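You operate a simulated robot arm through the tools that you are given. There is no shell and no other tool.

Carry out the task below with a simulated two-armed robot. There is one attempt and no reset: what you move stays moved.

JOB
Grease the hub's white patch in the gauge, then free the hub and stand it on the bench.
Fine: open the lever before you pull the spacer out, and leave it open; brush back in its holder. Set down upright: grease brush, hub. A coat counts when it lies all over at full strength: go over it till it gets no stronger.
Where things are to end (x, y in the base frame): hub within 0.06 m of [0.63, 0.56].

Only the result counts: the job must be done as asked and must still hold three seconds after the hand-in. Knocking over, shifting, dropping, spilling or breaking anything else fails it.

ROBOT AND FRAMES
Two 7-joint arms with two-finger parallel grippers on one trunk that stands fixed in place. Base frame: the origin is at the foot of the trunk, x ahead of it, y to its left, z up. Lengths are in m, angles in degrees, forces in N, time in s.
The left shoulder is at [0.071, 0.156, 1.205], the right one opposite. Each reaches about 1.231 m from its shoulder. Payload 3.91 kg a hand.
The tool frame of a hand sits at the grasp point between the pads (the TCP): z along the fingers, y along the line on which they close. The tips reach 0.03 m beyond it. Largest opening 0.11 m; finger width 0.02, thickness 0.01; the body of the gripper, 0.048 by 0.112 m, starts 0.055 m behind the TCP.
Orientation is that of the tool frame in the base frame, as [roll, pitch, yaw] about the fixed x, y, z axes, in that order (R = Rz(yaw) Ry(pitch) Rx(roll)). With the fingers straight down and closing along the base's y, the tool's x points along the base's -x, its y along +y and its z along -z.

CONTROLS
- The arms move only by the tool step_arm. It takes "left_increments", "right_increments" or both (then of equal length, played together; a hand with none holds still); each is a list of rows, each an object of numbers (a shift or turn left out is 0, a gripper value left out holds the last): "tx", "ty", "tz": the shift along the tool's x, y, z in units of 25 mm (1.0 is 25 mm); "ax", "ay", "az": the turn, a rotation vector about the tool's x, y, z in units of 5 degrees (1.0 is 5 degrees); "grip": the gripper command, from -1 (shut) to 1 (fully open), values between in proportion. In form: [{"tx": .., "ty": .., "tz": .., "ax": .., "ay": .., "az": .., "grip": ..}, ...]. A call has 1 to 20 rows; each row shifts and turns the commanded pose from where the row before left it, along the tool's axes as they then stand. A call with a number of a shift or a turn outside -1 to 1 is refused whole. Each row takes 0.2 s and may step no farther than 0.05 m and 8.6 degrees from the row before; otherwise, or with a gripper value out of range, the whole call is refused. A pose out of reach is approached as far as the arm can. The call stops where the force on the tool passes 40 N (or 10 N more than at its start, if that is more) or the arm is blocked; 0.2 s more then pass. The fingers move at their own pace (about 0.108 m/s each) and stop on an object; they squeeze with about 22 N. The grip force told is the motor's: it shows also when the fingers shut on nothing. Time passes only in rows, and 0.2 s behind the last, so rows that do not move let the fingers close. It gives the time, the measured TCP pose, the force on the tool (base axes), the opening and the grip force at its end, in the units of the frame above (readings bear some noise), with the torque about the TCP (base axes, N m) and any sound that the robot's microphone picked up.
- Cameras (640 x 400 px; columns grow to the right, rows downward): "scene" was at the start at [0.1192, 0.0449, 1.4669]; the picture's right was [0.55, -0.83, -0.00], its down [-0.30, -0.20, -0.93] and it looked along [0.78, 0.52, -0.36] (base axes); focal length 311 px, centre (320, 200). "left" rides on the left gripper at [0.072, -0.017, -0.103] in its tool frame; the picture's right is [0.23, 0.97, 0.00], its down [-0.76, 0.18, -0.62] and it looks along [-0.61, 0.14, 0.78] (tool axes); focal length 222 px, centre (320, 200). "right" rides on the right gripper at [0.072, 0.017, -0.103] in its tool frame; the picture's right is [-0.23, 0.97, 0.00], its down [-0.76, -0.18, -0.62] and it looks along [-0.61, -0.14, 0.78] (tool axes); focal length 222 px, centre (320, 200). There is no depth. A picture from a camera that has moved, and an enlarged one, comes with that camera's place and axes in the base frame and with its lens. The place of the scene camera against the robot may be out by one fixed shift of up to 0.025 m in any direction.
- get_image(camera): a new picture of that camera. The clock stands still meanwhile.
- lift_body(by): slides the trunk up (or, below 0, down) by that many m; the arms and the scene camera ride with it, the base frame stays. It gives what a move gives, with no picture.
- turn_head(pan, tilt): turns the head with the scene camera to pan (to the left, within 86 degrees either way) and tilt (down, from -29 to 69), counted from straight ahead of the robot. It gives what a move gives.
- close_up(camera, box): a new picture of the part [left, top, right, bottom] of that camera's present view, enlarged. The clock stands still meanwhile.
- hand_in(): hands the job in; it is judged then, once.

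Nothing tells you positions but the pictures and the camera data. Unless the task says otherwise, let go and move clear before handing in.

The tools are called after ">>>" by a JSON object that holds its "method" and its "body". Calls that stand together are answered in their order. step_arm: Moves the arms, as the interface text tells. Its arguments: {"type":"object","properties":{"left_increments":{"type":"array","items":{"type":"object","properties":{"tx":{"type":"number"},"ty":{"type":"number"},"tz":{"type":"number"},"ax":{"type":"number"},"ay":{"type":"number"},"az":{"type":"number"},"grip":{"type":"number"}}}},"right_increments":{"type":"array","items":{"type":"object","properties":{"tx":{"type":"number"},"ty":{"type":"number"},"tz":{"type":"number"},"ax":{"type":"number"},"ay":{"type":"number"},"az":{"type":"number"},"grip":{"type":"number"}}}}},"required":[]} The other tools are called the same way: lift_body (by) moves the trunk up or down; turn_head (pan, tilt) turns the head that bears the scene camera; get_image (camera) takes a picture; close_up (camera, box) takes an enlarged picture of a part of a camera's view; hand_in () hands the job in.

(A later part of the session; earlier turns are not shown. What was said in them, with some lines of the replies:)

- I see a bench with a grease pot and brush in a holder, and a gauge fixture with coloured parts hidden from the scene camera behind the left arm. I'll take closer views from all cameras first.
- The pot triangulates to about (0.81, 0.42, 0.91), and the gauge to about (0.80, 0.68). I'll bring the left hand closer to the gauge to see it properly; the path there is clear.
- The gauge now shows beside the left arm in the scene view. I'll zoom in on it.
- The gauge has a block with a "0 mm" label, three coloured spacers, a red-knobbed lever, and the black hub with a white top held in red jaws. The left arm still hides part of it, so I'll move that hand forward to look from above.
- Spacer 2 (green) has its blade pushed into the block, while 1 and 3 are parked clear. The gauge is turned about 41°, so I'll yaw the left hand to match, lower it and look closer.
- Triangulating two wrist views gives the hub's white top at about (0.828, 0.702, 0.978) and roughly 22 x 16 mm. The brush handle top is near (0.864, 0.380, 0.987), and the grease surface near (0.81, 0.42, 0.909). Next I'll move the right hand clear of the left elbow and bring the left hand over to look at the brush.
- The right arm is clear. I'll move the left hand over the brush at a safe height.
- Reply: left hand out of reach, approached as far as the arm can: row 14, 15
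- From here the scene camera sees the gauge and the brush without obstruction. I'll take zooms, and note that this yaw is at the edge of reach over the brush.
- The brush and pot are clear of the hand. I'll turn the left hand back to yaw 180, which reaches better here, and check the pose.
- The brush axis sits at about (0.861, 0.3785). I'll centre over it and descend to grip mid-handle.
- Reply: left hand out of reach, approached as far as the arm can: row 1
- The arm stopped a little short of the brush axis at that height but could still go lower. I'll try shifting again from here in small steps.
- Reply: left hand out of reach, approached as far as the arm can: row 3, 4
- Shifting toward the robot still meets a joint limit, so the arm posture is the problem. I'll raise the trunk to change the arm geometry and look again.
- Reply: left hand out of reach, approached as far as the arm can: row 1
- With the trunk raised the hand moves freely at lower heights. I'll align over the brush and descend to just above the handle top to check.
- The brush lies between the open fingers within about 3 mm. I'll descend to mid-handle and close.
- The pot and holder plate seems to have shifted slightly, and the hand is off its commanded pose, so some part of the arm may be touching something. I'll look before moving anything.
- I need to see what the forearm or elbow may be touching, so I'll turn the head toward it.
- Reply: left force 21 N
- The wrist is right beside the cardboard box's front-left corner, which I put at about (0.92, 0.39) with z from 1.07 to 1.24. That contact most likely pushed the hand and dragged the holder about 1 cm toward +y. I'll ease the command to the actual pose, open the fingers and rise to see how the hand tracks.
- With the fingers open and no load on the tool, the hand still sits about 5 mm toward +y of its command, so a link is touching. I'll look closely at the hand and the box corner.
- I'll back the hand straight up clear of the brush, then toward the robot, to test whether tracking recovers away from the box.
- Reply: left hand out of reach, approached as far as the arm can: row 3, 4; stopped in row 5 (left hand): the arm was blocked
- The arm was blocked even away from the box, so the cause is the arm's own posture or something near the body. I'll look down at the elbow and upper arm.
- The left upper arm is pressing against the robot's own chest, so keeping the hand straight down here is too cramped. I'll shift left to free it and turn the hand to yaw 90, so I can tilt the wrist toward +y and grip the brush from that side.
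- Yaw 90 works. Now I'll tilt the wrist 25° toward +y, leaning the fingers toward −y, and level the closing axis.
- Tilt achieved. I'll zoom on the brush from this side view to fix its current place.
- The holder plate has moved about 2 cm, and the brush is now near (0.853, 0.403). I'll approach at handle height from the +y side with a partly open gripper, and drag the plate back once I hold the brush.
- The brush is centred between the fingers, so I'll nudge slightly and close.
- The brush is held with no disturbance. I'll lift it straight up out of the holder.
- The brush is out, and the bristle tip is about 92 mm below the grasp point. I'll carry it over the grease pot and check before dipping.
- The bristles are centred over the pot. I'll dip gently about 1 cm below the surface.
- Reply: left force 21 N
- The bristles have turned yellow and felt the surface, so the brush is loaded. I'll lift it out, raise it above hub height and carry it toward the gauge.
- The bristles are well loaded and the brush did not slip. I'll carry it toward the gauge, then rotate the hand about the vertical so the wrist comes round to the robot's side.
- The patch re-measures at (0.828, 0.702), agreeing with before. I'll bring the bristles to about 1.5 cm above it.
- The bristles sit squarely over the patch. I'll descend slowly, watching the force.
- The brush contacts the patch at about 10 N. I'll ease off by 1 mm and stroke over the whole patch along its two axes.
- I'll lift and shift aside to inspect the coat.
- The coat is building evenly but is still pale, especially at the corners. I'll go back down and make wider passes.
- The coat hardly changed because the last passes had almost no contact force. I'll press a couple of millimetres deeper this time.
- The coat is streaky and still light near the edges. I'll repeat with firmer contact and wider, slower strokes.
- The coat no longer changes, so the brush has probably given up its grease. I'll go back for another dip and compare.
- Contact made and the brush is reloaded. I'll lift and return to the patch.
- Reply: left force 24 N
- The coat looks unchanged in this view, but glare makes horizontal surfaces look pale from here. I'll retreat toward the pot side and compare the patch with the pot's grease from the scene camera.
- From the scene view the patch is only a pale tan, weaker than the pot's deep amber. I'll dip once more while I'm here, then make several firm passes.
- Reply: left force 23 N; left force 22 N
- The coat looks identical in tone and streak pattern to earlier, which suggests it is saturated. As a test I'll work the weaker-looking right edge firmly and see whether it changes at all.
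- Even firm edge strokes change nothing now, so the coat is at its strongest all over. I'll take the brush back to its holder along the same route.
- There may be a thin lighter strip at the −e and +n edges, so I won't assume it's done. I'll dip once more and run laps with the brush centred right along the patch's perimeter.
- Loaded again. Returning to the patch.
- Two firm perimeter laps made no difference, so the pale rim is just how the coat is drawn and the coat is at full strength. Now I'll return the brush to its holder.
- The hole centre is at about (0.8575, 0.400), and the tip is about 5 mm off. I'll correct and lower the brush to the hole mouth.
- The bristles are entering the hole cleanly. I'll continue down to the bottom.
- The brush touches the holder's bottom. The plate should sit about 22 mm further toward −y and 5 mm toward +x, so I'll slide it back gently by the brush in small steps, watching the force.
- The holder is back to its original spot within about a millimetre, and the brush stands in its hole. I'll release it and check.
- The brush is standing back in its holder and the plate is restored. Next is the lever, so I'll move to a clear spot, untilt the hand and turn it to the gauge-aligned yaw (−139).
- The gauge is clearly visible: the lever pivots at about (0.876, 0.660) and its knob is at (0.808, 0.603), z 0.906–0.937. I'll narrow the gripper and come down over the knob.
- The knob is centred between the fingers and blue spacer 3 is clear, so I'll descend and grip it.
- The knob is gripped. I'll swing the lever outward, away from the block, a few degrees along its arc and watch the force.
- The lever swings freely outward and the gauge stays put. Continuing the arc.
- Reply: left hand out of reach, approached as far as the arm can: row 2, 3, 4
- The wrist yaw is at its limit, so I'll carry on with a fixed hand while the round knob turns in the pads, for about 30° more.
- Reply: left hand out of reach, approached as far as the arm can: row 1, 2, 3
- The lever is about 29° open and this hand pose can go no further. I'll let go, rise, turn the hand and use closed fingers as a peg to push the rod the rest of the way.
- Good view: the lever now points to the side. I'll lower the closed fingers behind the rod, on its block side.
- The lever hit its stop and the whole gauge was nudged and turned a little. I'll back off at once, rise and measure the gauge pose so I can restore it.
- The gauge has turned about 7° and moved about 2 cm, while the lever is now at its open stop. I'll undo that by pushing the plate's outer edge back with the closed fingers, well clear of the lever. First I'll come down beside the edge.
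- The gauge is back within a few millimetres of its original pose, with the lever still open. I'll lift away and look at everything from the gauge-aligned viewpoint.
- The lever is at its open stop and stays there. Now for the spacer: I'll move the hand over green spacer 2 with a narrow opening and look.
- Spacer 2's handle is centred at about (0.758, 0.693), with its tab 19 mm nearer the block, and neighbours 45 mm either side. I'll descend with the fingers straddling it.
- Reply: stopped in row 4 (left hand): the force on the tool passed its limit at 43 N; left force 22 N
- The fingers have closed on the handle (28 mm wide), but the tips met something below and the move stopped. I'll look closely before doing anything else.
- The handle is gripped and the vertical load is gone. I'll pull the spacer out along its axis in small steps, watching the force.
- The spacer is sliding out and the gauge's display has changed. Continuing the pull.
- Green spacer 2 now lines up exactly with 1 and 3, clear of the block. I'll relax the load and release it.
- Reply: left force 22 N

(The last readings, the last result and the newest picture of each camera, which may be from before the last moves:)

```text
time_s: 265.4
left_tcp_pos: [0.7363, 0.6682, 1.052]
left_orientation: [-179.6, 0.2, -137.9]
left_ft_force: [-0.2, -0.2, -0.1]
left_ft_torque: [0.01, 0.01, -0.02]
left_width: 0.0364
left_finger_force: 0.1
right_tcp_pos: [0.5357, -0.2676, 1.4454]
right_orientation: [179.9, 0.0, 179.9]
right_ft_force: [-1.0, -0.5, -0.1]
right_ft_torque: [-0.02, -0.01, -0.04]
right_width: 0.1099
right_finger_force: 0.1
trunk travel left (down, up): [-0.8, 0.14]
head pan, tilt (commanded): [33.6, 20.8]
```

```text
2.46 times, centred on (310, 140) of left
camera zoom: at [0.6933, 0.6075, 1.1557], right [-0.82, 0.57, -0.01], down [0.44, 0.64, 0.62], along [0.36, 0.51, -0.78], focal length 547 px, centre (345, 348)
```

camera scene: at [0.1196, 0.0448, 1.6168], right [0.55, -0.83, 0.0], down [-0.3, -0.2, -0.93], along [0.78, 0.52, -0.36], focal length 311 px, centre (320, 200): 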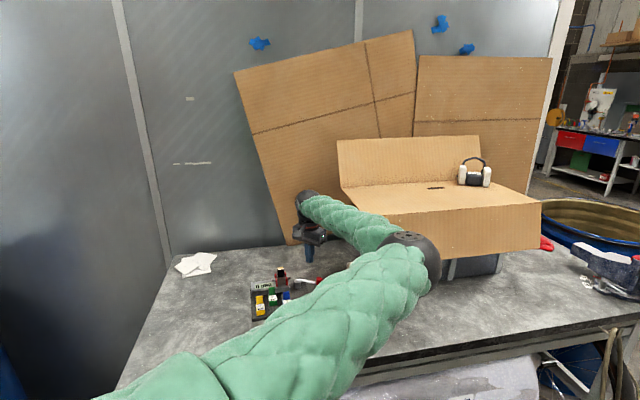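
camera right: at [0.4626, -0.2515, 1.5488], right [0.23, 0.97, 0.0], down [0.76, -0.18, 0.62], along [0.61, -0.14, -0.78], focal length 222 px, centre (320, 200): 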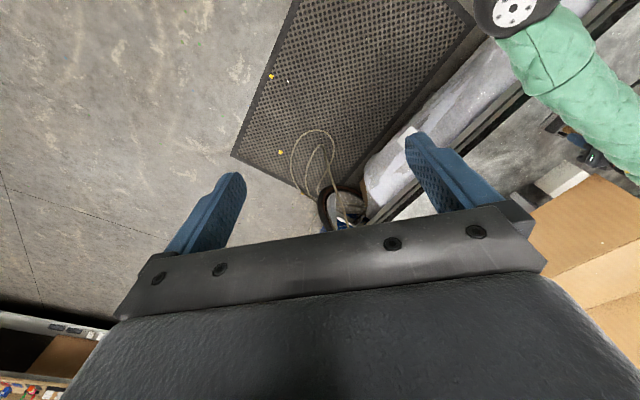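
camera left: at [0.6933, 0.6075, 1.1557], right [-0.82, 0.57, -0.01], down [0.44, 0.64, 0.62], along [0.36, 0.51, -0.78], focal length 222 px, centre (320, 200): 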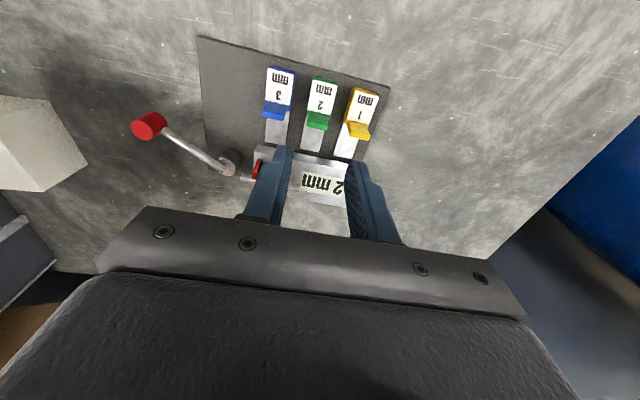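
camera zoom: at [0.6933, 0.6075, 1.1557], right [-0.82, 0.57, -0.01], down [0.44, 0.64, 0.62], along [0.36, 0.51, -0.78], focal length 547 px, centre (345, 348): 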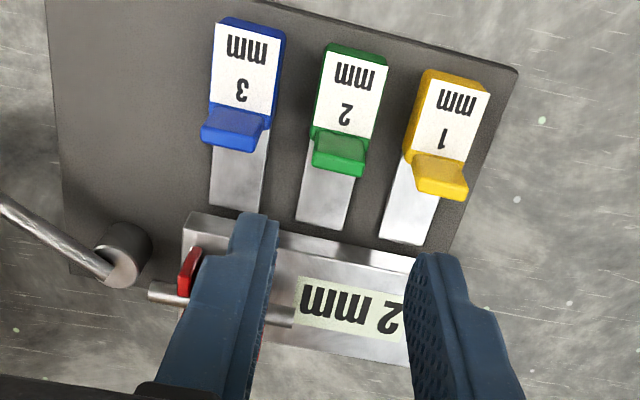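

The display now reads 2 mm, the lever is open and spacer 2 is out. I'll grip the hub's black post from above, closing across its thin side between the red prongs, so I'll turn the hand to yaw ≈132 and look.

>>> {"method": "step_arm", "body": {"left_increments": [{"az": 1, "tz": -0.3, "grip": 0.1}, {"az": 1, "tz": -0.3}, {"az": 1, "tz": -0.3}, {"az": 1, "tz": -0.3}, {"az": 1}, {"az": 1}, {"az": 1}, {"az": 1}, {"az": 1}, {"az": 1}, {"az": 1}, {"az": 1}, {"az": 1}, {"az": 1}, {"az": 1}, {"az": 1}, {"az": 1}, {"az": 1}, {}]}}

>>> {"method": "get_image", "body": {"camera": "left"}}

>>> {"method": "get_image", "body": {"camera": "scene"}}

```text
time_s: 269.4
left_tcp_pos: [0.7355, 0.6674, 1.0839]
left_orientation: [179.8, 0.4, 132.2]
left_ft_force: [0.1, -0.2, 0.2]
left_ft_torque: [-0.04, 0.01, 0.04]
left_width: 0.0603
left_finger_force: 0.0
right_tcp_pos: [0.5351, -0.2664, 1.4443]
right_orientation: [-180.0, 0.0, -179.9]
right_ft_force: [-0.5, -0.2, -0.9]
right_ft_torque: [-0.03, -0.01, -0.02]
right_width: 0.11
right_finger_force: 0.1
trunk travel left (down, up): [-0.8, 0.14]
head pan, tilt (commanded): [33.6, 20.8]
```

```text
taken
camera left: at [0.6731, 0.7095, 1.1866], right [0.57, 0.82, 0.0], down [0.64, -0.44, 0.63], along [0.52, -0.36, -0.78], focal length 222 px, centre (320, 200)
```

left: 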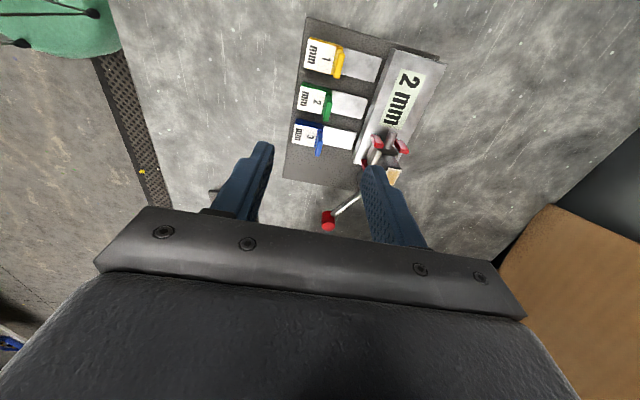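

```text
taken
camera scene: at [0.1192, 0.0445, 1.6169], right [0.55, -0.83, 0.0], down [-0.3, -0.2, -0.93], along [0.78, 0.52, -0.36], focal length 311 px, centre (320, 200)
```

scene: 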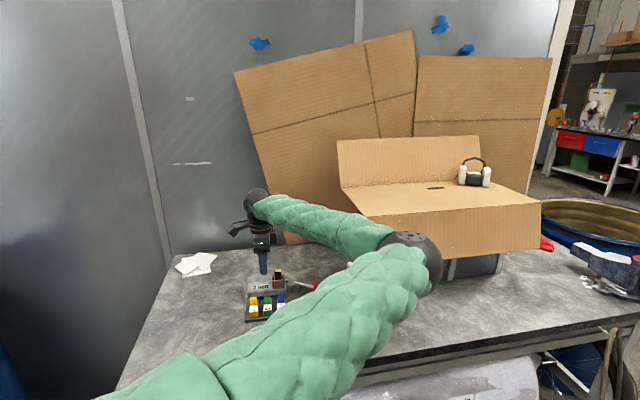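

>>> {"method": "step_arm", "body": {"left_increments": [{"tx": -0.365, "ty": 0.917}, {"tx": -0.365, "ty": 0.917}, {"tx": -0.365, "ty": 0.917}, {"tx": -0.365, "ty": 0.917}, {}, {}]}}

>>> {"method": "get_image", "body": {"camera": "left"}}

>>> {"method": "close_up", "body": {"camera": "left", "box": [240, 60, 400, 200]}}

>>> {"method": "close_up", "body": {"camera": "scene", "box": [235, 240, 325, 325]}}

```text
time_s: 270.8
left_tcp_pos: [0.8277, 0.702, 1.0853]
left_orientation: [179.8, 0.3, 132.1]
left_ft_force: [0.1, 0.2, -1.2]
left_ft_torque: [0.02, 0.01, 0.03]
left_width: 0.0603
left_finger_force: 0.0
right_tcp_pos: [0.5359, -0.2682, 1.4461]
right_orientation: [-180.0, 0.1, 180.0]
right_ft_force: [-0.4, -0.2, -0.2]
right_ft_torque: [0.0, -0.01, -0.01]
right_width: 0.1097
right_finger_force: 0.1
trunk travel left (down, up): [-0.8, 0.14]
head pan, tilt (commanded): [33.6, 20.8]
```

```text
taken
camera left: at [0.766, 0.7447, 1.1882], right [0.57, 0.82, 0.0], down [0.64, -0.44, 0.63], along [0.52, -0.36, -0.78], focal length 222 px, centre (320, 200)
```

left: 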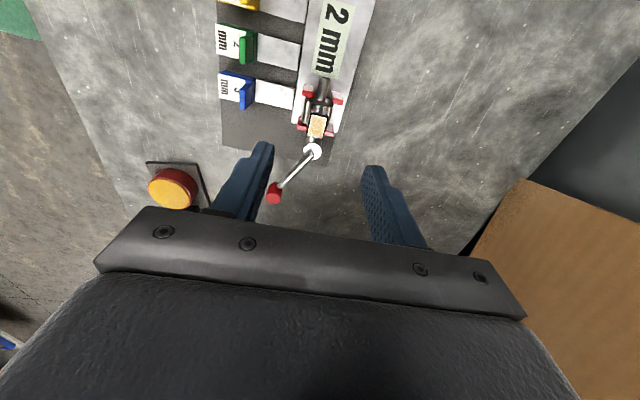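

```text
2.86 times, centred on (320, 130) of left
camera zoom: at [0.766, 0.7447, 1.1882], right [0.57, 0.82, 0.0], down [0.64, -0.44, 0.63], along [0.52, -0.36, -0.78], focal length 635 px, centre (320, 400)
```

zoom: 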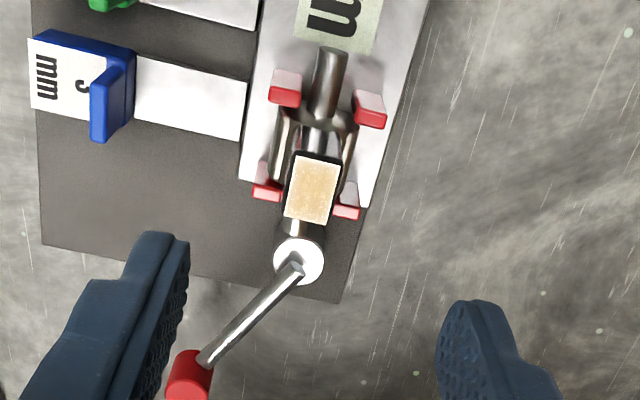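

```text
4.71 times, centred on (280, 282) of scene
camera zoom: at [0.1192, 0.0446, 1.6169], right [0.55, -0.83, 0.0], down [-0.3, -0.2, -0.93], along [0.78, 0.52, -0.36], focal length 1461 px, centre (508, -188)
```

zoom: 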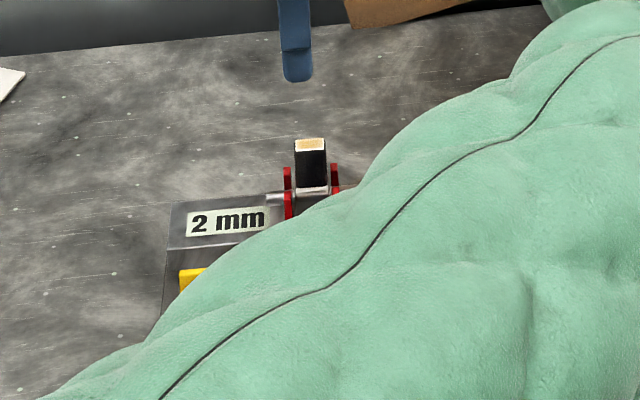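

The hub's post is centred at about (0.829, 0.699), the coat looks even, and the fingers will pass between the prongs. I'll fine-align and descend beside the post, keeping clear of the coated top.

>>> {"method": "step_arm", "body": {"left_increments": [{"tx": -0.128, "ty": -0.06, "az": -0.16}, {"tz": 0.9}, {"tz": 0.9}, {"tz": 0.9}, {"tz": 0.6}, {}, {}]}}

>>> {"method": "get_image", "body": {"camera": "left"}}

>>> {"method": "close_up", "body": {"camera": "left", "box": [220, 80, 420, 240]}}

```text
time_s: 272.4
left_tcp_pos: [0.8308, 0.6991, 1.0018]
left_orientation: [179.9, 0.3, 133.0]
left_ft_force: [-0.4, -0.2, 0.1]
left_ft_torque: [0.03, 0.01, 0.04]
left_width: 0.0603
left_finger_force: 0.0
right_tcp_pos: [0.5348, -0.268, 1.4461]
right_orientation: [180.0, 0.0, -180.0]
right_ft_force: [0.5, 0.3, 0.7]
right_ft_torque: [0.02, 0.01, 0.02]
right_width: 0.1103
right_finger_force: 0.1
trunk travel left (down, up): [-0.8, 0.14]
head pan, tilt (commanded): [33.6, 20.8]
```

```text
taken
camera left: at [0.7694, 0.741, 1.1041], right [0.56, 0.83, 0.0], down [0.64, -0.43, 0.63], along [0.52, -0.35, -0.78], focal length 222 px, centre (320, 200)
```

left: 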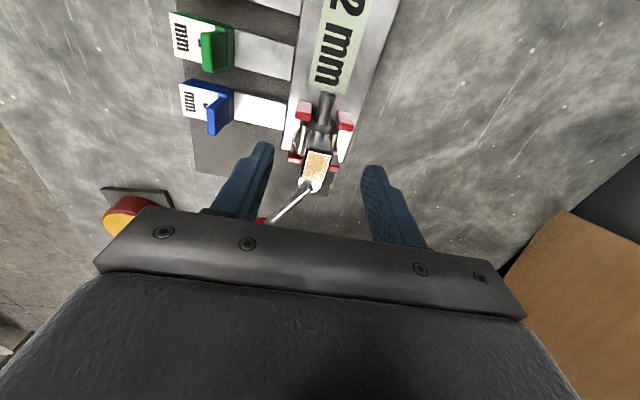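

```text
2.50 times, centred on (320, 160) of left
camera zoom: at [0.7694, 0.741, 1.1041], right [0.56, 0.83, 0.0], down [0.64, -0.43, 0.63], along [0.52, -0.35, -0.78], focal length 555 px, centre (320, 300)
```

zoom: 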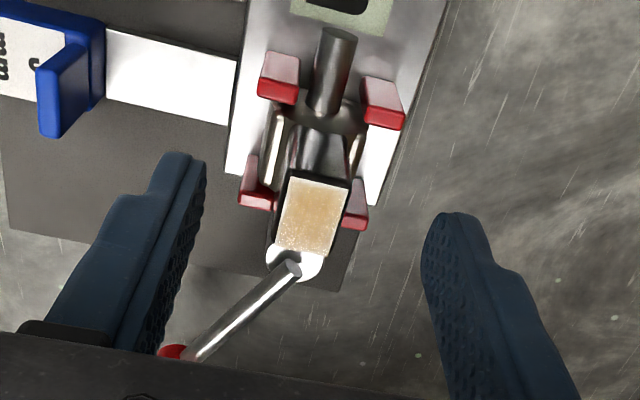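

>>> {"method": "step_arm", "body": {"left_increments": [{"ty": -0.085, "tz": 0.3}, {"tz": 0.35}, {}, {}]}}

>>> {"method": "close_up", "body": {"camera": "left", "box": [220, 80, 420, 240]}}

```text
time_s: 273.4
left_tcp_pos: [0.8287, 0.6975, 0.9845]
left_orientation: [179.7, 0.4, 132.9]
left_ft_force: [-0.3, 0.3, -0.1]
left_ft_torque: [-0.03, 0.0, -0.04]
left_width: 0.0603
left_finger_force: 0.1
right_tcp_pos: [0.5351, -0.268, 1.4454]
right_orientation: [-180.0, 0.0, 179.9]
right_ft_force: [1.4, -0.9, -0.3]
right_ft_torque: [-0.01, -0.01, 0.01]
right_width: 0.1099
right_finger_force: 0.0
trunk travel left (down, up): [-0.8, 0.14]
head pan, tilt (commanded): [33.6, 20.8]
```

```text
2.50 times, centred on (320, 160) of left
camera zoom: at [0.7665, 0.7389, 1.0873], right [0.56, 0.83, 0.0], down [0.64, -0.43, 0.63], along [0.52, -0.35, -0.78], focal length 555 px, centre (320, 300)
```

zoom: 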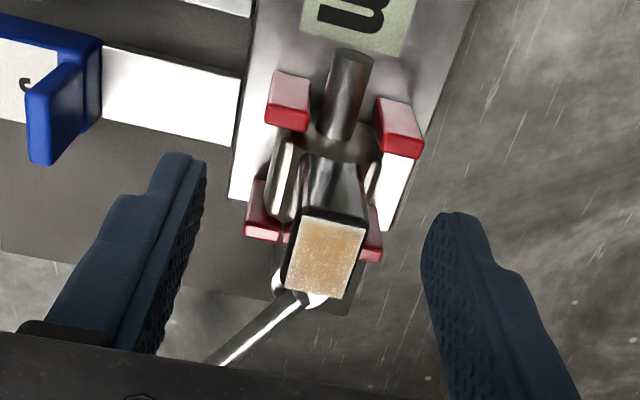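

Well aligned. Closing on the post.

>>> {"method": "step_arm", "body": {"left_increments": [{"grip": -1}, {"grip": -1}, {"grip": -1}, {"grip": -1}, {}]}}

>>> {"method": "close_up", "body": {"camera": "left", "box": [220, 80, 420, 240]}}

```text
time_s: 274.6
left_tcp_pos: [0.8279, 0.6972, 0.9854]
left_orientation: [179.9, 0.5, 132.9]
left_ft_force: [-0.2, 0.2, 0.3]
left_ft_torque: [-0.01, -0.04, 0.02]
left_width: 0.0179
left_finger_force: 21.6
right_tcp_pos: [0.5364, -0.2683, 1.4452]
right_orientation: [-180.0, 0.0, 179.9]
right_ft_force: [0.2, -0.3, 0.1]
right_ft_torque: [0.03, 0.0, 0.0]
right_width: 0.1103
right_finger_force: 0.1
trunk travel left (down, up): [-0.8, 0.14]
head pan, tilt (commanded): [33.6, 20.8]
```

```text
2.50 times, centred on (320, 160) of left
camera zoom: at [0.7666, 0.739, 1.0873], right [0.56, 0.83, 0.0], down [0.64, -0.43, 0.63], along [0.52, -0.35, -0.78], focal length 555 px, centre (320, 300)
```

zoom: 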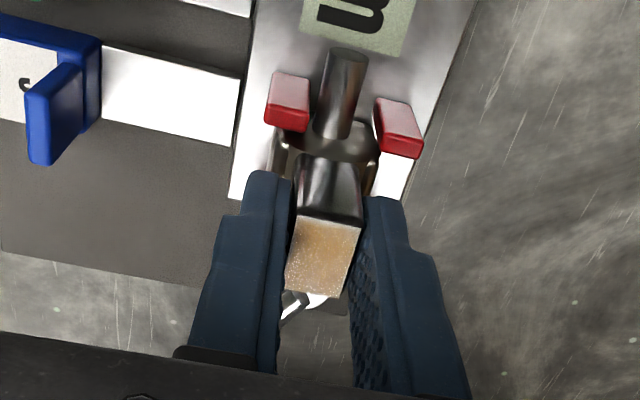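

The post is gripped with no side load. I'll lift gently and watch the force.

>>> {"method": "step_arm", "body": {"left_increments": [{"tz": -0.16}, {"tz": -0.16}, {"tz": -0.16}, {}]}}

>>> {"method": "close_up", "body": {"camera": "left", "box": [220, 60, 420, 240]}}

>>> {"method": "close_up", "body": {"camera": "scene", "box": [235, 230, 325, 305]}}

```text
time_s: 275.6
left_tcp_pos: [0.8279, 0.6967, 0.9968]
left_orientation: [179.9, 0.4, 132.9]
left_ft_force: [0.1, 0.5, -2.3]
left_ft_torque: [0.05, -0.03, -0.03]
left_width: 0.0176
left_finger_force: 22.0
right_tcp_pos: [0.5357, -0.2683, 1.4453]
right_orientation: [-180.0, -0.1, 180.0]
right_ft_force: [0.4, 0.5, 0.8]
right_ft_torque: [0.0, 0.0, 0.01]
right_width: 0.1099
right_finger_force: 0.1
trunk travel left (down, up): [-0.8, 0.14]
head pan, tilt (commanded): [33.6, 20.8]
```

```text
2.22 times, centred on (320, 150) of left
camera zoom: at [0.7656, 0.7389, 1.0994], right [0.56, 0.83, 0.0], down [0.64, -0.43, 0.63], along [0.52, -0.35, -0.78], focal length 494 px, centre (320, 311)
```

zoom: 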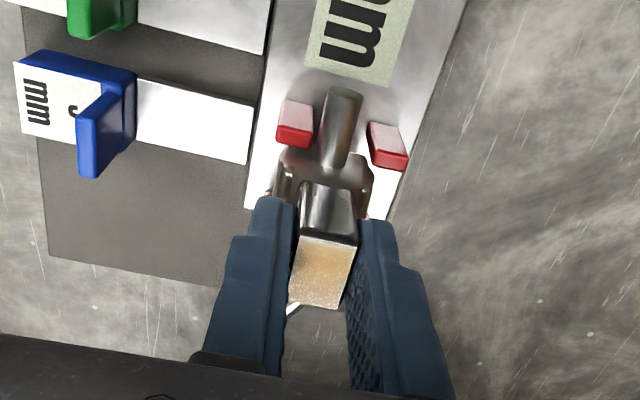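

```text
5.33 times, centred on (280, 268) of scene
camera zoom: at [0.1195, 0.0449, 1.6168], right [0.55, -0.83, 0.0], down [-0.3, -0.2, -0.93], along [0.78, 0.52, -0.36], focal length 1656 px, centre (533, -160)
```

zoom: 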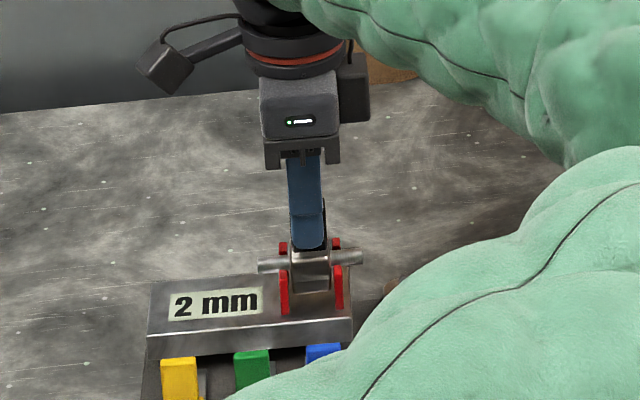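

The hub comes up freely, about 2.3 N by weight. I'll raise it well clear of the prongs.

>>> {"method": "step_arm", "body": {"left_increments": [{"tz": -0.4}, {"tz": -0.4}, {"tz": -0.4}, {"tz": -0.6}, {"tz": -0.8}, {"tz": -0.8}, {"tz": -0.6}, {}]}}

>>> {"method": "get_image", "body": {"camera": "left"}}

>>> {"method": "close_up", "body": {"camera": "scene", "box": [225, 190, 335, 325]}}

```text
time_s: 277.4
left_tcp_pos: [0.8273, 0.6957, 1.0969]
left_orientation: [179.9, 0.4, 132.9]
left_ft_force: [0.4, -0.4, -2.0]
left_ft_torque: [-0.03, 0.04, 0.0]
left_width: 0.0176
left_finger_force: 22.1
right_tcp_pos: [0.5354, -0.2669, 1.4453]
right_orientation: [-180.0, 0.0, 179.9]
right_ft_force: [-1.0, 1.1, 0.7]
right_ft_torque: [0.02, 0.01, 0.03]
right_width: 0.1101
right_finger_force: 0.0
trunk travel left (down, up): [-0.8, 0.14]
head pan, tilt (commanded): [33.6, 20.8]
```

```text
taken
camera left: at [0.7653, 0.7381, 1.1998], right [0.56, 0.83, 0.0], down [0.64, -0.43, 0.63], along [0.52, -0.35, -0.78], focal length 222 px, centre (320, 200)
```

left: 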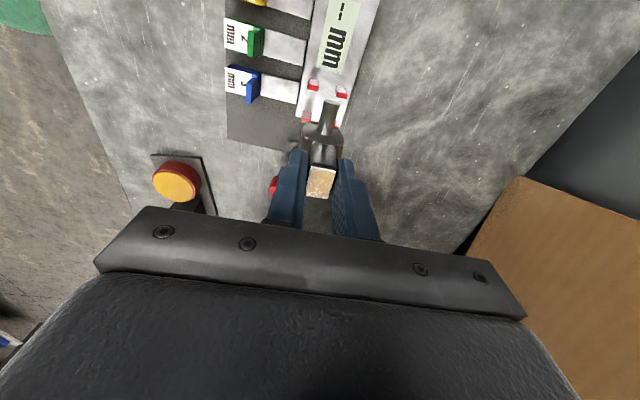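

```text
2.96 times, centred on (280, 258) of scene
camera zoom: at [0.1197, 0.045, 1.6168], right [0.55, -0.83, 0.0], down [-0.3, -0.2, -0.93], along [0.78, 0.52, -0.36], focal length 920 px, centre (438, 30)
```

zoom: 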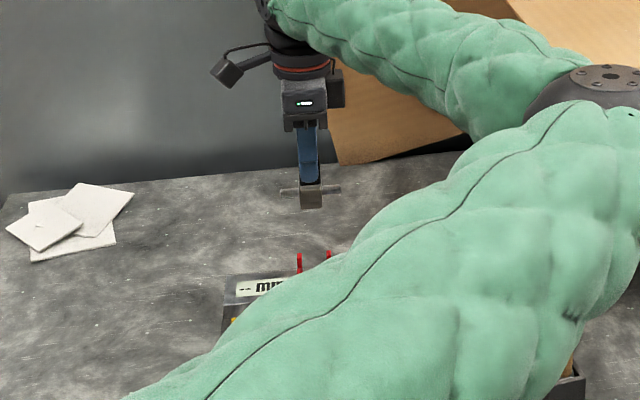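

The hub is out (the display shows "-- mm") and held upright. I'll carry it at this height toward (0.63, 0.56).

>>> {"method": "step_arm", "body": {"left_increments": [{"tx": 0.138, "ty": -0.948}, {"tx": 0.138, "ty": -0.948}, {"tx": 0.138, "ty": -0.948}, {"tx": 0.138, "ty": -0.948}, {"tx": 0.138, "ty": -0.948}, {}]}}

>>> {"method": "get_image", "body": {"camera": "scene"}}

```text
time_s: 278.8
left_tcp_pos: [0.728, 0.6292, 1.0954]
left_orientation: [179.9, 0.4, 132.9]
left_ft_force: [1.3, 0.1, -2.6]
left_ft_torque: [0.05, -0.02, -0.03]
left_width: 0.0175
left_finger_force: 22.3
right_tcp_pos: [0.5359, -0.2672, 1.4451]
right_orientation: [179.9, -0.1, -180.0]
right_ft_force: [0.1, 0.4, 0.6]
right_ft_torque: [-0.01, 0.02, -0.01]
right_width: 0.11
right_finger_force: 0.0
trunk travel left (down, up): [-0.8, 0.14]
head pan, tilt (commanded): [33.6, 20.8]
```

```text
taken
camera scene: at [0.1198, 0.0455, 1.6168], right [0.55, -0.83, 0.0], down [-0.3, -0.2, -0.93], along [0.78, 0.52, -0.36], focal length 311 px, centre (320, 200)
```

scene: 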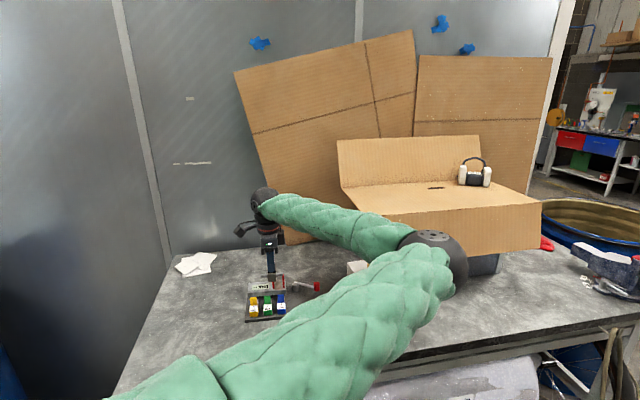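

>>> {"method": "step_arm", "body": {"left_increments": [{"tx": 0.138, "ty": -0.948}, {"tx": 0.138, "ty": -0.948}, {"tx": 0.138, "ty": -0.948}, {"tx": 0.138, "ty": -0.948}, {}]}}

>>> {"method": "get_image", "body": {"camera": "left"}}

>>> {"method": "get_image", "body": {"camera": "scene"}}

```text
time_s: 279.9
left_tcp_pos: [0.6462, 0.5737, 1.0934]
left_orientation: [-180.0, 0.4, 132.9]
left_ft_force: [-0.2, -0.3, -3.3]
left_ft_torque: [0.0, 0.0, -0.02]
left_width: 0.0177
left_finger_force: 21.8
right_tcp_pos: [0.5354, -0.2679, 1.4457]
right_orientation: [179.9, -0.1, -180.0]
right_ft_force: [-0.5, 0.3, 0.4]
right_ft_torque: [-0.02, 0.01, -0.04]
right_width: 0.1104
right_finger_force: 0.0
trunk travel left (down, up): [-0.8, 0.14]
head pan, tilt (commanded): [33.6, 20.8]
```

```text
taken
camera left: at [0.5862, 0.616, 1.196], right [0.56, 0.83, 0.0], down [0.64, -0.43, 0.63], along [0.52, -0.35, -0.78], focal length 222 px, centre (320, 200)
```

left: 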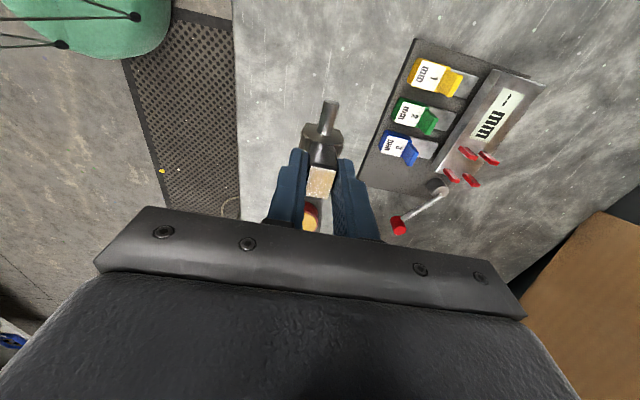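

```text
taken
camera scene: at [0.1199, 0.0455, 1.6168], right [0.55, -0.83, 0.0], down [-0.3, -0.2, -0.93], along [0.78, 0.52, -0.36], focal length 311 px, centre (320, 200)
```

scene: 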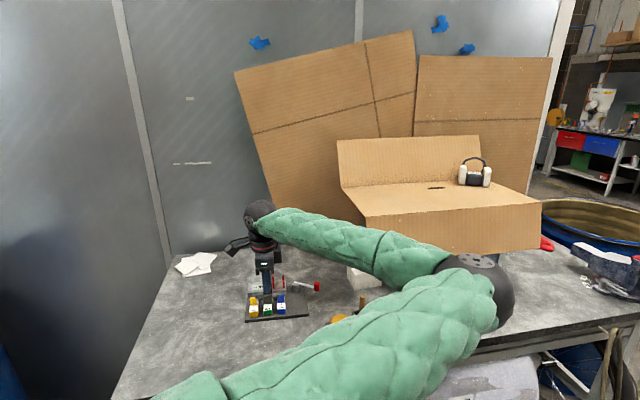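

Now lowering the hub toward the bench.

>>> {"method": "step_arm", "body": {"left_increments": [{"tx": 0.055, "ty": -0.38, "tz": 0.5}, {"tz": 0.85}, {"tz": 0.85}, {"tz": 0.85}, {"tz": 0.85}, {"tz": 0.7}, {"tz": 0.4}, {}]}}

>>> {"method": "get_image", "body": {"camera": "left"}}

>>> {"method": "close_up", "body": {"camera": "scene", "box": [220, 230, 330, 350]}}

```text
time_s: 281.8
left_tcp_pos: [0.6425, 0.569, 0.9715]
left_orientation: [179.8, 0.4, 132.9]
left_ft_force: [-0.3, -0.8, -2.4]
left_ft_torque: [-0.02, -0.02, 0.01]
left_width: 0.0177
left_finger_force: 22.2
right_tcp_pos: [0.535, -0.2674, 1.4461]
right_orientation: [179.9, 0.0, 180.0]
right_ft_force: [-0.4, 0.3, 0.6]
right_ft_torque: [0.02, 0.01, 0.04]
right_width: 0.1098
right_finger_force: 0.1
trunk travel left (down, up): [-0.8, 0.14]
head pan, tilt (commanded): [33.6, 20.8]
```

```text
taken
camera left: at [0.58, 0.6109, 1.074], right [0.56, 0.83, 0.0], down [0.64, -0.43, 0.63], along [0.52, -0.35, -0.78], focal length 222 px, centre (320, 200)
```

left: 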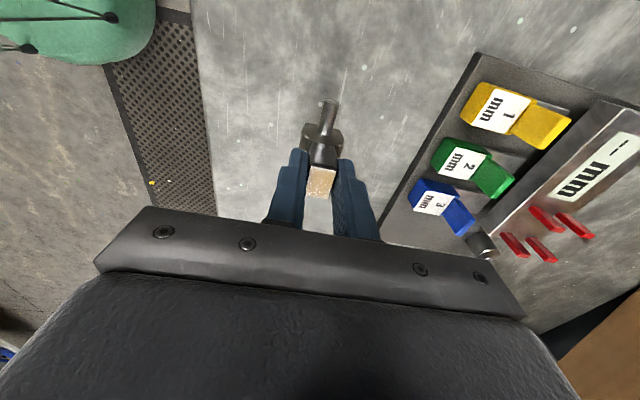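

```text
3.33 times, centred on (275, 290) of scene
camera zoom: at [0.1194, 0.0447, 1.6168], right [0.55, -0.83, 0.0], down [-0.3, -0.2, -0.93], along [0.78, 0.52, -0.36], focal length 1035 px, centre (470, -100)
```

zoom: 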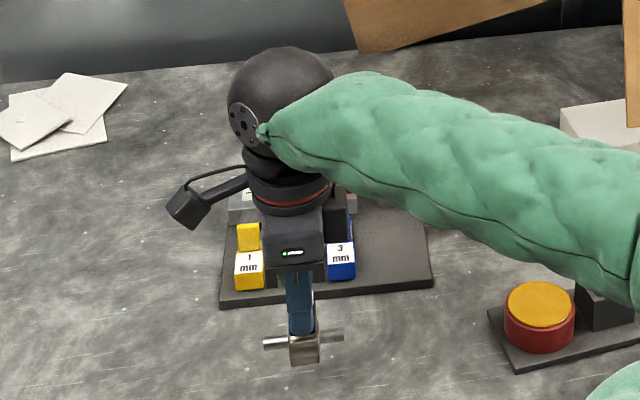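

>>> {"method": "step_arm", "body": {"left_increments": [{"tz": 0.3}, {"tz": 0.3}, {"tz": 0.16}, {}]}}

>>> {"method": "step_arm", "body": {"left_increments": [{"tz": 0.1}, {"tz": 0.1}, {"tz": 0.1}, {}]}}

>>> {"method": "close_up", "body": {"camera": "scene", "box": [250, 290, 340, 350]}}

```text
time_s: 282.8
left_tcp_pos: [0.643, 0.5701, 0.9531]
left_orientation: [179.9, 0.4, 133.0]
left_ft_force: [-0.1, 0.6, -1.3]
left_ft_torque: [0.02, -0.03, -0.02]
left_width: 0.0176
left_finger_force: 22.0
right_tcp_pos: [0.5355, -0.2686, 1.4454]
right_orientation: [-180.0, 0.1, 180.0]
right_ft_force: [0.1, 0.2, -0.7]
right_ft_torque: [-0.01, -0.02, 0.0]
right_width: 0.1105
right_finger_force: 0.0
trunk travel left (down, up): [-0.8, 0.14]
head pan, tilt (commanded): [33.6, 20.8]
```

```text
time_s: 283.8
left_tcp_pos: [0.644, 0.5697, 0.9465]
left_orientation: [179.8, 0.5, 133.0]
left_ft_force: [-0.5, -0.1, -2.1]
left_ft_torque: [0.04, 0.0, -0.01]
left_width: 0.0177
left_finger_force: 22.1
right_tcp_pos: [0.535, -0.2677, 1.445]
right_orientation: [-180.0, 0.0, -180.0]
right_ft_force: [0.2, -0.5, 0.5]
right_ft_torque: [-0.01, 0.0, -0.02]
right_width: 0.1101
right_finger_force: 0.0
trunk travel left (down, up): [-0.8, 0.14]
head pan, tilt (commanded): [33.6, 20.8]
```

```text
6.67 times, centred on (295, 320) of scene
camera zoom: at [0.1194, 0.0447, 1.6168], right [0.55, -0.83, 0.0], down [-0.3, -0.2, -0.93], along [0.78, 0.52, -0.36], focal length 2070 px, centre (487, -600)
```

zoom: 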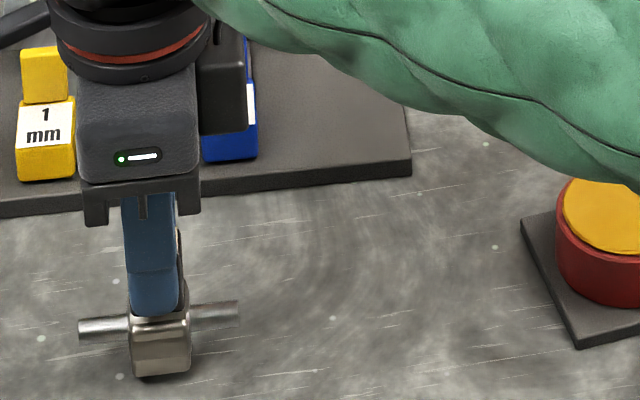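

>>> {"method": "step_arm", "body": {"left_increments": [{"tz": 0.08}, {"tz": 0.08}, {}, {}]}}

>>> {"method": "step_arm", "body": {"left_increments": [{"tz": 0.08}, {"tz": 0.08}, {}, {}]}}

```text
time_s: 284.8
left_tcp_pos: [0.6437, 0.5695, 0.9402]
left_orientation: [179.7, 0.3, 132.8]
left_ft_force: [0.8, -0.2, -2.5]
left_ft_torque: [0.02, 0.02, 0.01]
left_width: 0.0178
left_finger_force: 22.2
right_tcp_pos: [0.5348, -0.2675, 1.4443]
right_orientation: [-180.0, 0.0, 180.0]
right_ft_force: [0.3, -0.5, -0.2]
right_ft_torque: [0.0, 0.0, -0.01]
right_width: 0.1101
right_finger_force: 0.1
trunk travel left (down, up): [-0.8, 0.14]
head pan, tilt (commanded): [33.6, 20.8]
```

```text
time_s: 285.8
left_tcp_pos: [0.642, 0.5684, 0.9386]
left_orientation: [179.7, 0.3, 132.9]
left_ft_force: [3.4, 0.5, 6.3]
left_ft_torque: [-0.08, -0.08, 0.04]
left_width: 0.0179
left_finger_force: 22.4
right_tcp_pos: [0.5352, -0.2679, 1.4453]
right_orientation: [180.0, 0.0, 179.9]
right_ft_force: [0.1, 0.3, -0.3]
right_ft_torque: [0.05, -0.04, -0.03]
right_width: 0.1103
right_finger_force: 0.0
trunk travel left (down, up): [-0.8, 0.14]
head pan, tilt (commanded): [33.6, 20.8]
```

The hub has reached the bench. I'll ease the pressure slightly and open the fingers slowly.

>>> {"method": "step_arm", "body": {"left_increments": [{"tz": -0.04}, {}, {"grip": -0.55}, {"grip": -0.4}, {}, {"grip": -0.1}, {}]}}

>>> {"method": "close_up", "body": {"camera": "scene", "box": [250, 290, 340, 350]}}

>>> {"method": "close_up", "body": {"camera": "left", "box": [220, 60, 420, 240]}}

```text
time_s: 287.4
left_tcp_pos: [0.6433, 0.5683, 0.9391]
left_orientation: [179.8, 0.5, 132.8]
left_ft_force: [0.3, -1.2, 0.8]
left_ft_torque: [0.0, 0.01, 0.03]
left_width: 0.0499
left_finger_force: 0.1
right_tcp_pos: [0.5348, -0.2684, 1.4451]
right_orientation: [-180.0, 0.0, 180.0]
right_ft_force: [0.4, -1.0, -0.2]
right_ft_torque: [-0.02, 0.0, -0.02]
right_width: 0.1099
right_finger_force: 0.2
trunk travel left (down, up): [-0.8, 0.14]
head pan, tilt (commanded): [33.6, 20.8]
```

```text
6.67 times, centred on (295, 320) of scene
camera zoom: at [0.1192, 0.0445, 1.6169], right [0.55, -0.83, 0.0], down [-0.3, -0.2, -0.93], along [0.78, 0.52, -0.36], focal length 2070 px, centre (487, -600)
```

zoom: 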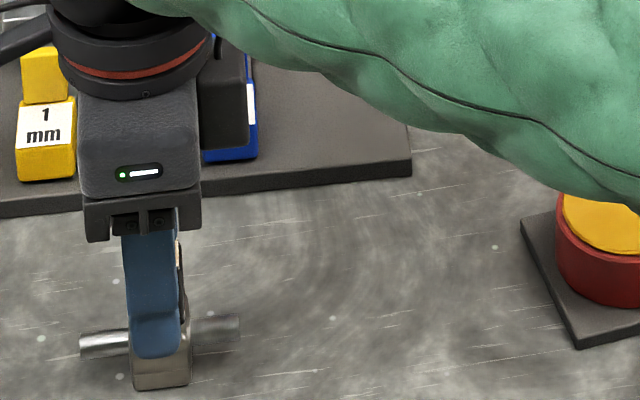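

```text
2.22 times, centred on (320, 150) of left
camera zoom: at [0.58, 0.6102, 1.0415], right [0.56, 0.83, 0.0], down [0.64, -0.43, 0.63], along [0.52, -0.35, -0.78], focal length 494 px, centre (320, 311)
```

zoom: 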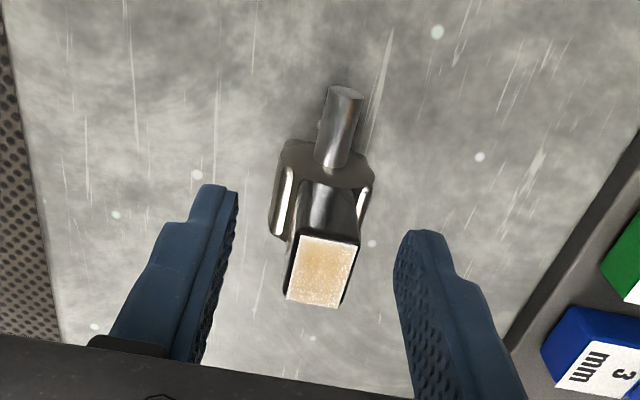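

The hub stands upright on its own. I'll rise straight up and move clear, then check everything.

>>> {"method": "step_arm", "body": {"left_increments": [{"tz": -0.3}, {"tz": -0.6}, {"tz": -1}, {"tz": -1}, {"tz": -1}, {"tz": -1}, {"tz": -1}, {"tz": -1}, {"ty": 0.8}, {"ty": 0.9}, {"ty": 0.9}, {"ty": 0.9}, {}]}}

>>> {"method": "get_image", "body": {"camera": "left"}}

>>> {"method": "get_image", "body": {"camera": "scene"}}

```text
time_s: 290.1
left_tcp_pos: [0.7064, 0.6294, 1.1109]
left_orientation: [179.8, 0.4, 132.9]
left_ft_force: [0.7, 0.4, 0.4]
left_ft_torque: [0.05, -0.01, 0.02]
left_width: 0.0495
left_finger_force: 0.1
right_tcp_pos: [0.5358, -0.2687, 1.4462]
right_orientation: [-179.9, 0.0, 180.0]
right_ft_force: [0.7, -1.3, -0.3]
right_ft_torque: [0.0, -0.01, 0.01]
right_width: 0.1102
right_finger_force: 0.0
trunk travel left (down, up): [-0.8, 0.14]
head pan, tilt (commanded): [33.6, 20.8]
```

```text
taken
camera left: at [0.644, 0.6718, 1.2146], right [0.56, 0.83, 0.0], down [0.64, -0.44, 0.63], along [0.52, -0.35, -0.78], focal length 222 px, centre (320, 200)
```

left: 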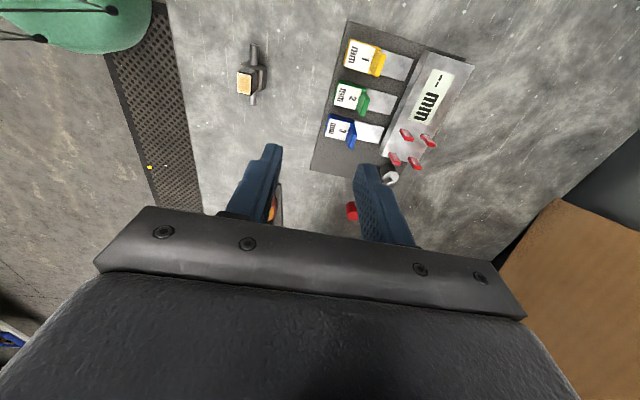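

```text
taken
camera scene: at [0.1188, 0.0438, 1.6169], right [0.55, -0.83, 0.0], down [-0.3, -0.2, -0.93], along [0.78, 0.52, -0.35], focal length 311 px, centre (320, 200)
```

scene: 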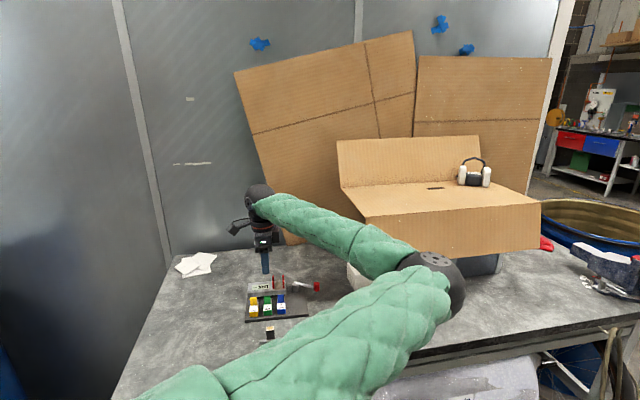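

>>> {"method": "close_up", "body": {"camera": "left", "box": [220, 40, 290, 110]}}

>>> {"method": "close_up", "body": {"camera": "scene", "box": [250, 310, 290, 345]}}

>>> {"method": "close_up", "body": {"camera": "scene", "box": [235, 250, 325, 325]}}

```text
5.71 times, centred on (255, 75) of left
camera zoom: at [0.644, 0.6718, 1.2146], right [0.56, 0.83, 0.0], down [0.64, -0.44, 0.63], along [0.52, -0.35, -0.78], focal length 1269 px, centre (691, 914)
```

zoom: 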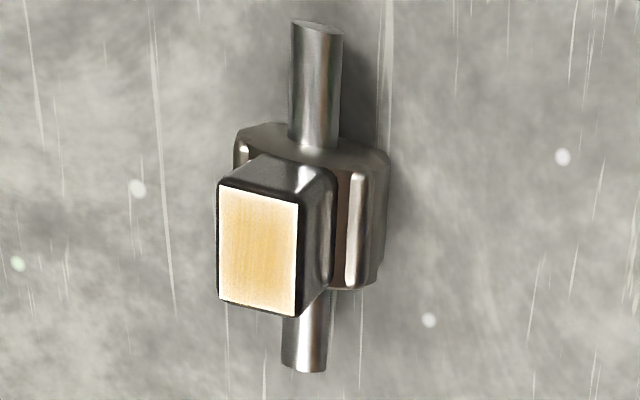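

```text
11.43 times, centred on (270, 328) of scene
camera zoom: at [0.1188, 0.0438, 1.6169], right [0.55, -0.83, 0.0], down [-0.3, -0.2, -0.93], along [0.78, 0.52, -0.35], focal length 3549 px, centre (891, -1257)
```

zoom: 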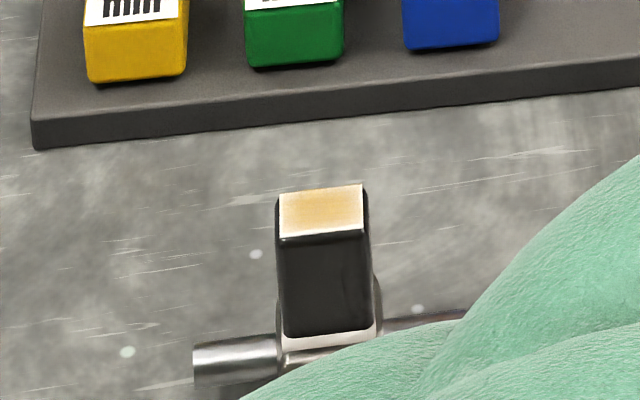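

```text
5.33 times, centred on (280, 288) of scene
camera zoom: at [0.1188, 0.0438, 1.6169], right [0.55, -0.83, 0.0], down [-0.3, -0.2, -0.93], along [0.78, 0.52, -0.35], focal length 1656 px, centre (533, -267)
```

zoom: 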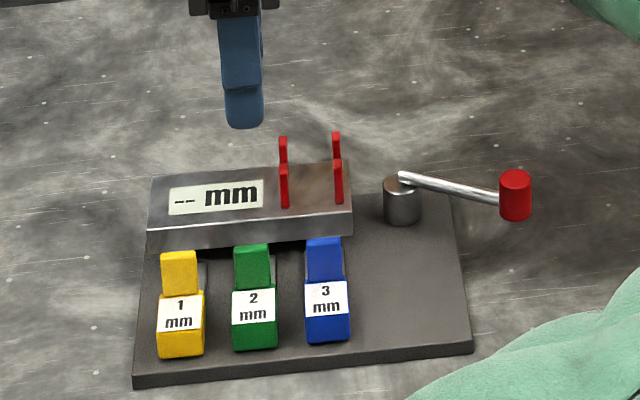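

The hub stands upright and coated, all spacers are parked, the lever is open and the gauge is within about 5 mm of its start. I'll move the arm away to check the brush and pot.

>>> {"method": "step_arm", "body": {"left_increments": [{"tx": 0.4, "ty": 0.37, "tz": -0.95}, {"tx": 0.81, "ty": 0.37, "tz": -0.95}, {"tx": 0.81, "ty": 0.37, "tz": -0.95}, {"tx": 0.81, "ty": 0.37, "tz": -0.95}, {"tx": 0.81, "ty": 0.37, "tz": -0.95}, {"tx": 0.81, "ty": 0.37, "tz": -0.95}, {"tx": 0.81, "ty": 0.37, "tz": -0.95}, {"tx": 0.81, "ty": 0.37, "tz": -0.95}, {}]}}

>>> {"method": "get_image", "body": {"camera": "scene"}}

>>> {"method": "close_up", "body": {"camera": "scene", "box": [310, 240, 420, 350]}}

```text
time_s: 292.1
left_tcp_pos: [0.6555, 0.7876, 1.3005]
left_orientation: [179.8, 0.3, 132.9]
left_ft_force: [0.6, -0.5, 0.0]
left_ft_torque: [0.06, 0.0, 0.01]
left_width: 0.0495
left_finger_force: 0.1
right_tcp_pos: [0.536, -0.2688, 1.4461]
right_orientation: [179.9, -0.1, 179.9]
right_ft_force: [0.5, -0.6, 0.4]
right_ft_torque: [0.03, -0.02, 0.0]
right_width: 0.1096
right_finger_force: 0.1
trunk travel left (down, up): [-0.8, 0.14]
head pan, tilt (commanded): [33.6, 20.8]
```

```text
taken
camera scene: at [0.1197, 0.044, 1.6168], right [0.55, -0.83, 0.0], down [-0.3, -0.2, -0.93], along [0.78, 0.52, -0.36], focal length 311 px, centre (320, 200)
```

scene: 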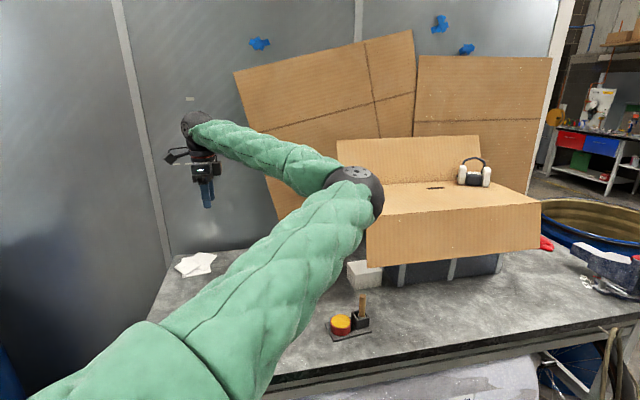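

```text
3.64 times, centred on (365, 295) of scene
camera zoom: at [0.1197, 0.044, 1.6168], right [0.55, -0.83, 0.0], down [-0.3, -0.2, -0.93], along [0.78, 0.52, -0.36], focal length 1129 px, centre (156, -146)
```

zoom: 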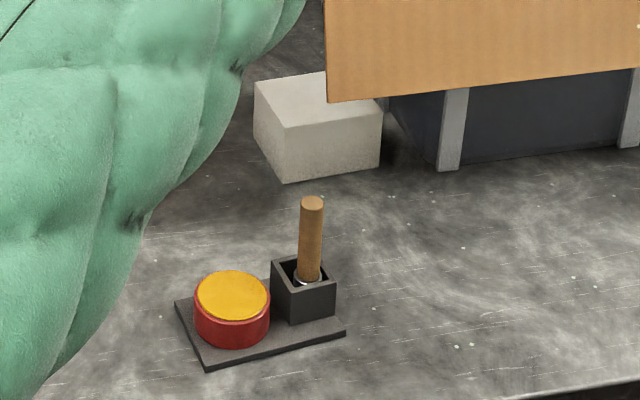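

Everything checks out:
- **Hub:** standing upright and coated near (0.643, 0.568).
- **Brush:** upright in its holder, with the pot plate within about 4 mm of its start.
- **Gauge:** lever open, spacer 2 out, and the gauge within about 5 mm of its start.
- **Arms:** both hands empty and clear.

I'm handing the job in.

>>> {"method": "hand_in", "body": {}}

```text
The job is handed in.
```

I greased the hub's white patch in the gauge, freed the hub and stood it upright on the bench at about (0.643, 0.568), roughly 15 mm from the target. I've handed the job in but have had no verdict yet.

- **Coat:** the whole patch is covered after four dips. The last passes, including firm ones along the edges, made it no stronger. It stays a paler tan than the grease in the pot, with a thin light rim, so I took that as full strength.
- **Lever and spacer:** I opened the lever to its stop before pulling spacer 2, and it is still open. Spacer 2 now sits in line with 1 and 3.
- **Brush:** it is upright back in its holder.

**Two things got shifted:**
- **Brush and pot plate:** it was dragged about 2 cm while I first gripped the brush, because the left arm was pressing against the robot's own chest. I slid it back to within about 4 mm.
- **Gauge:** it moved about 2 cm and turned about 7° when the lever hit its stop. I pushed it back to within about 5 mm.

If anything fails the check, these shifts or the coat's strength are the likeliest causes.
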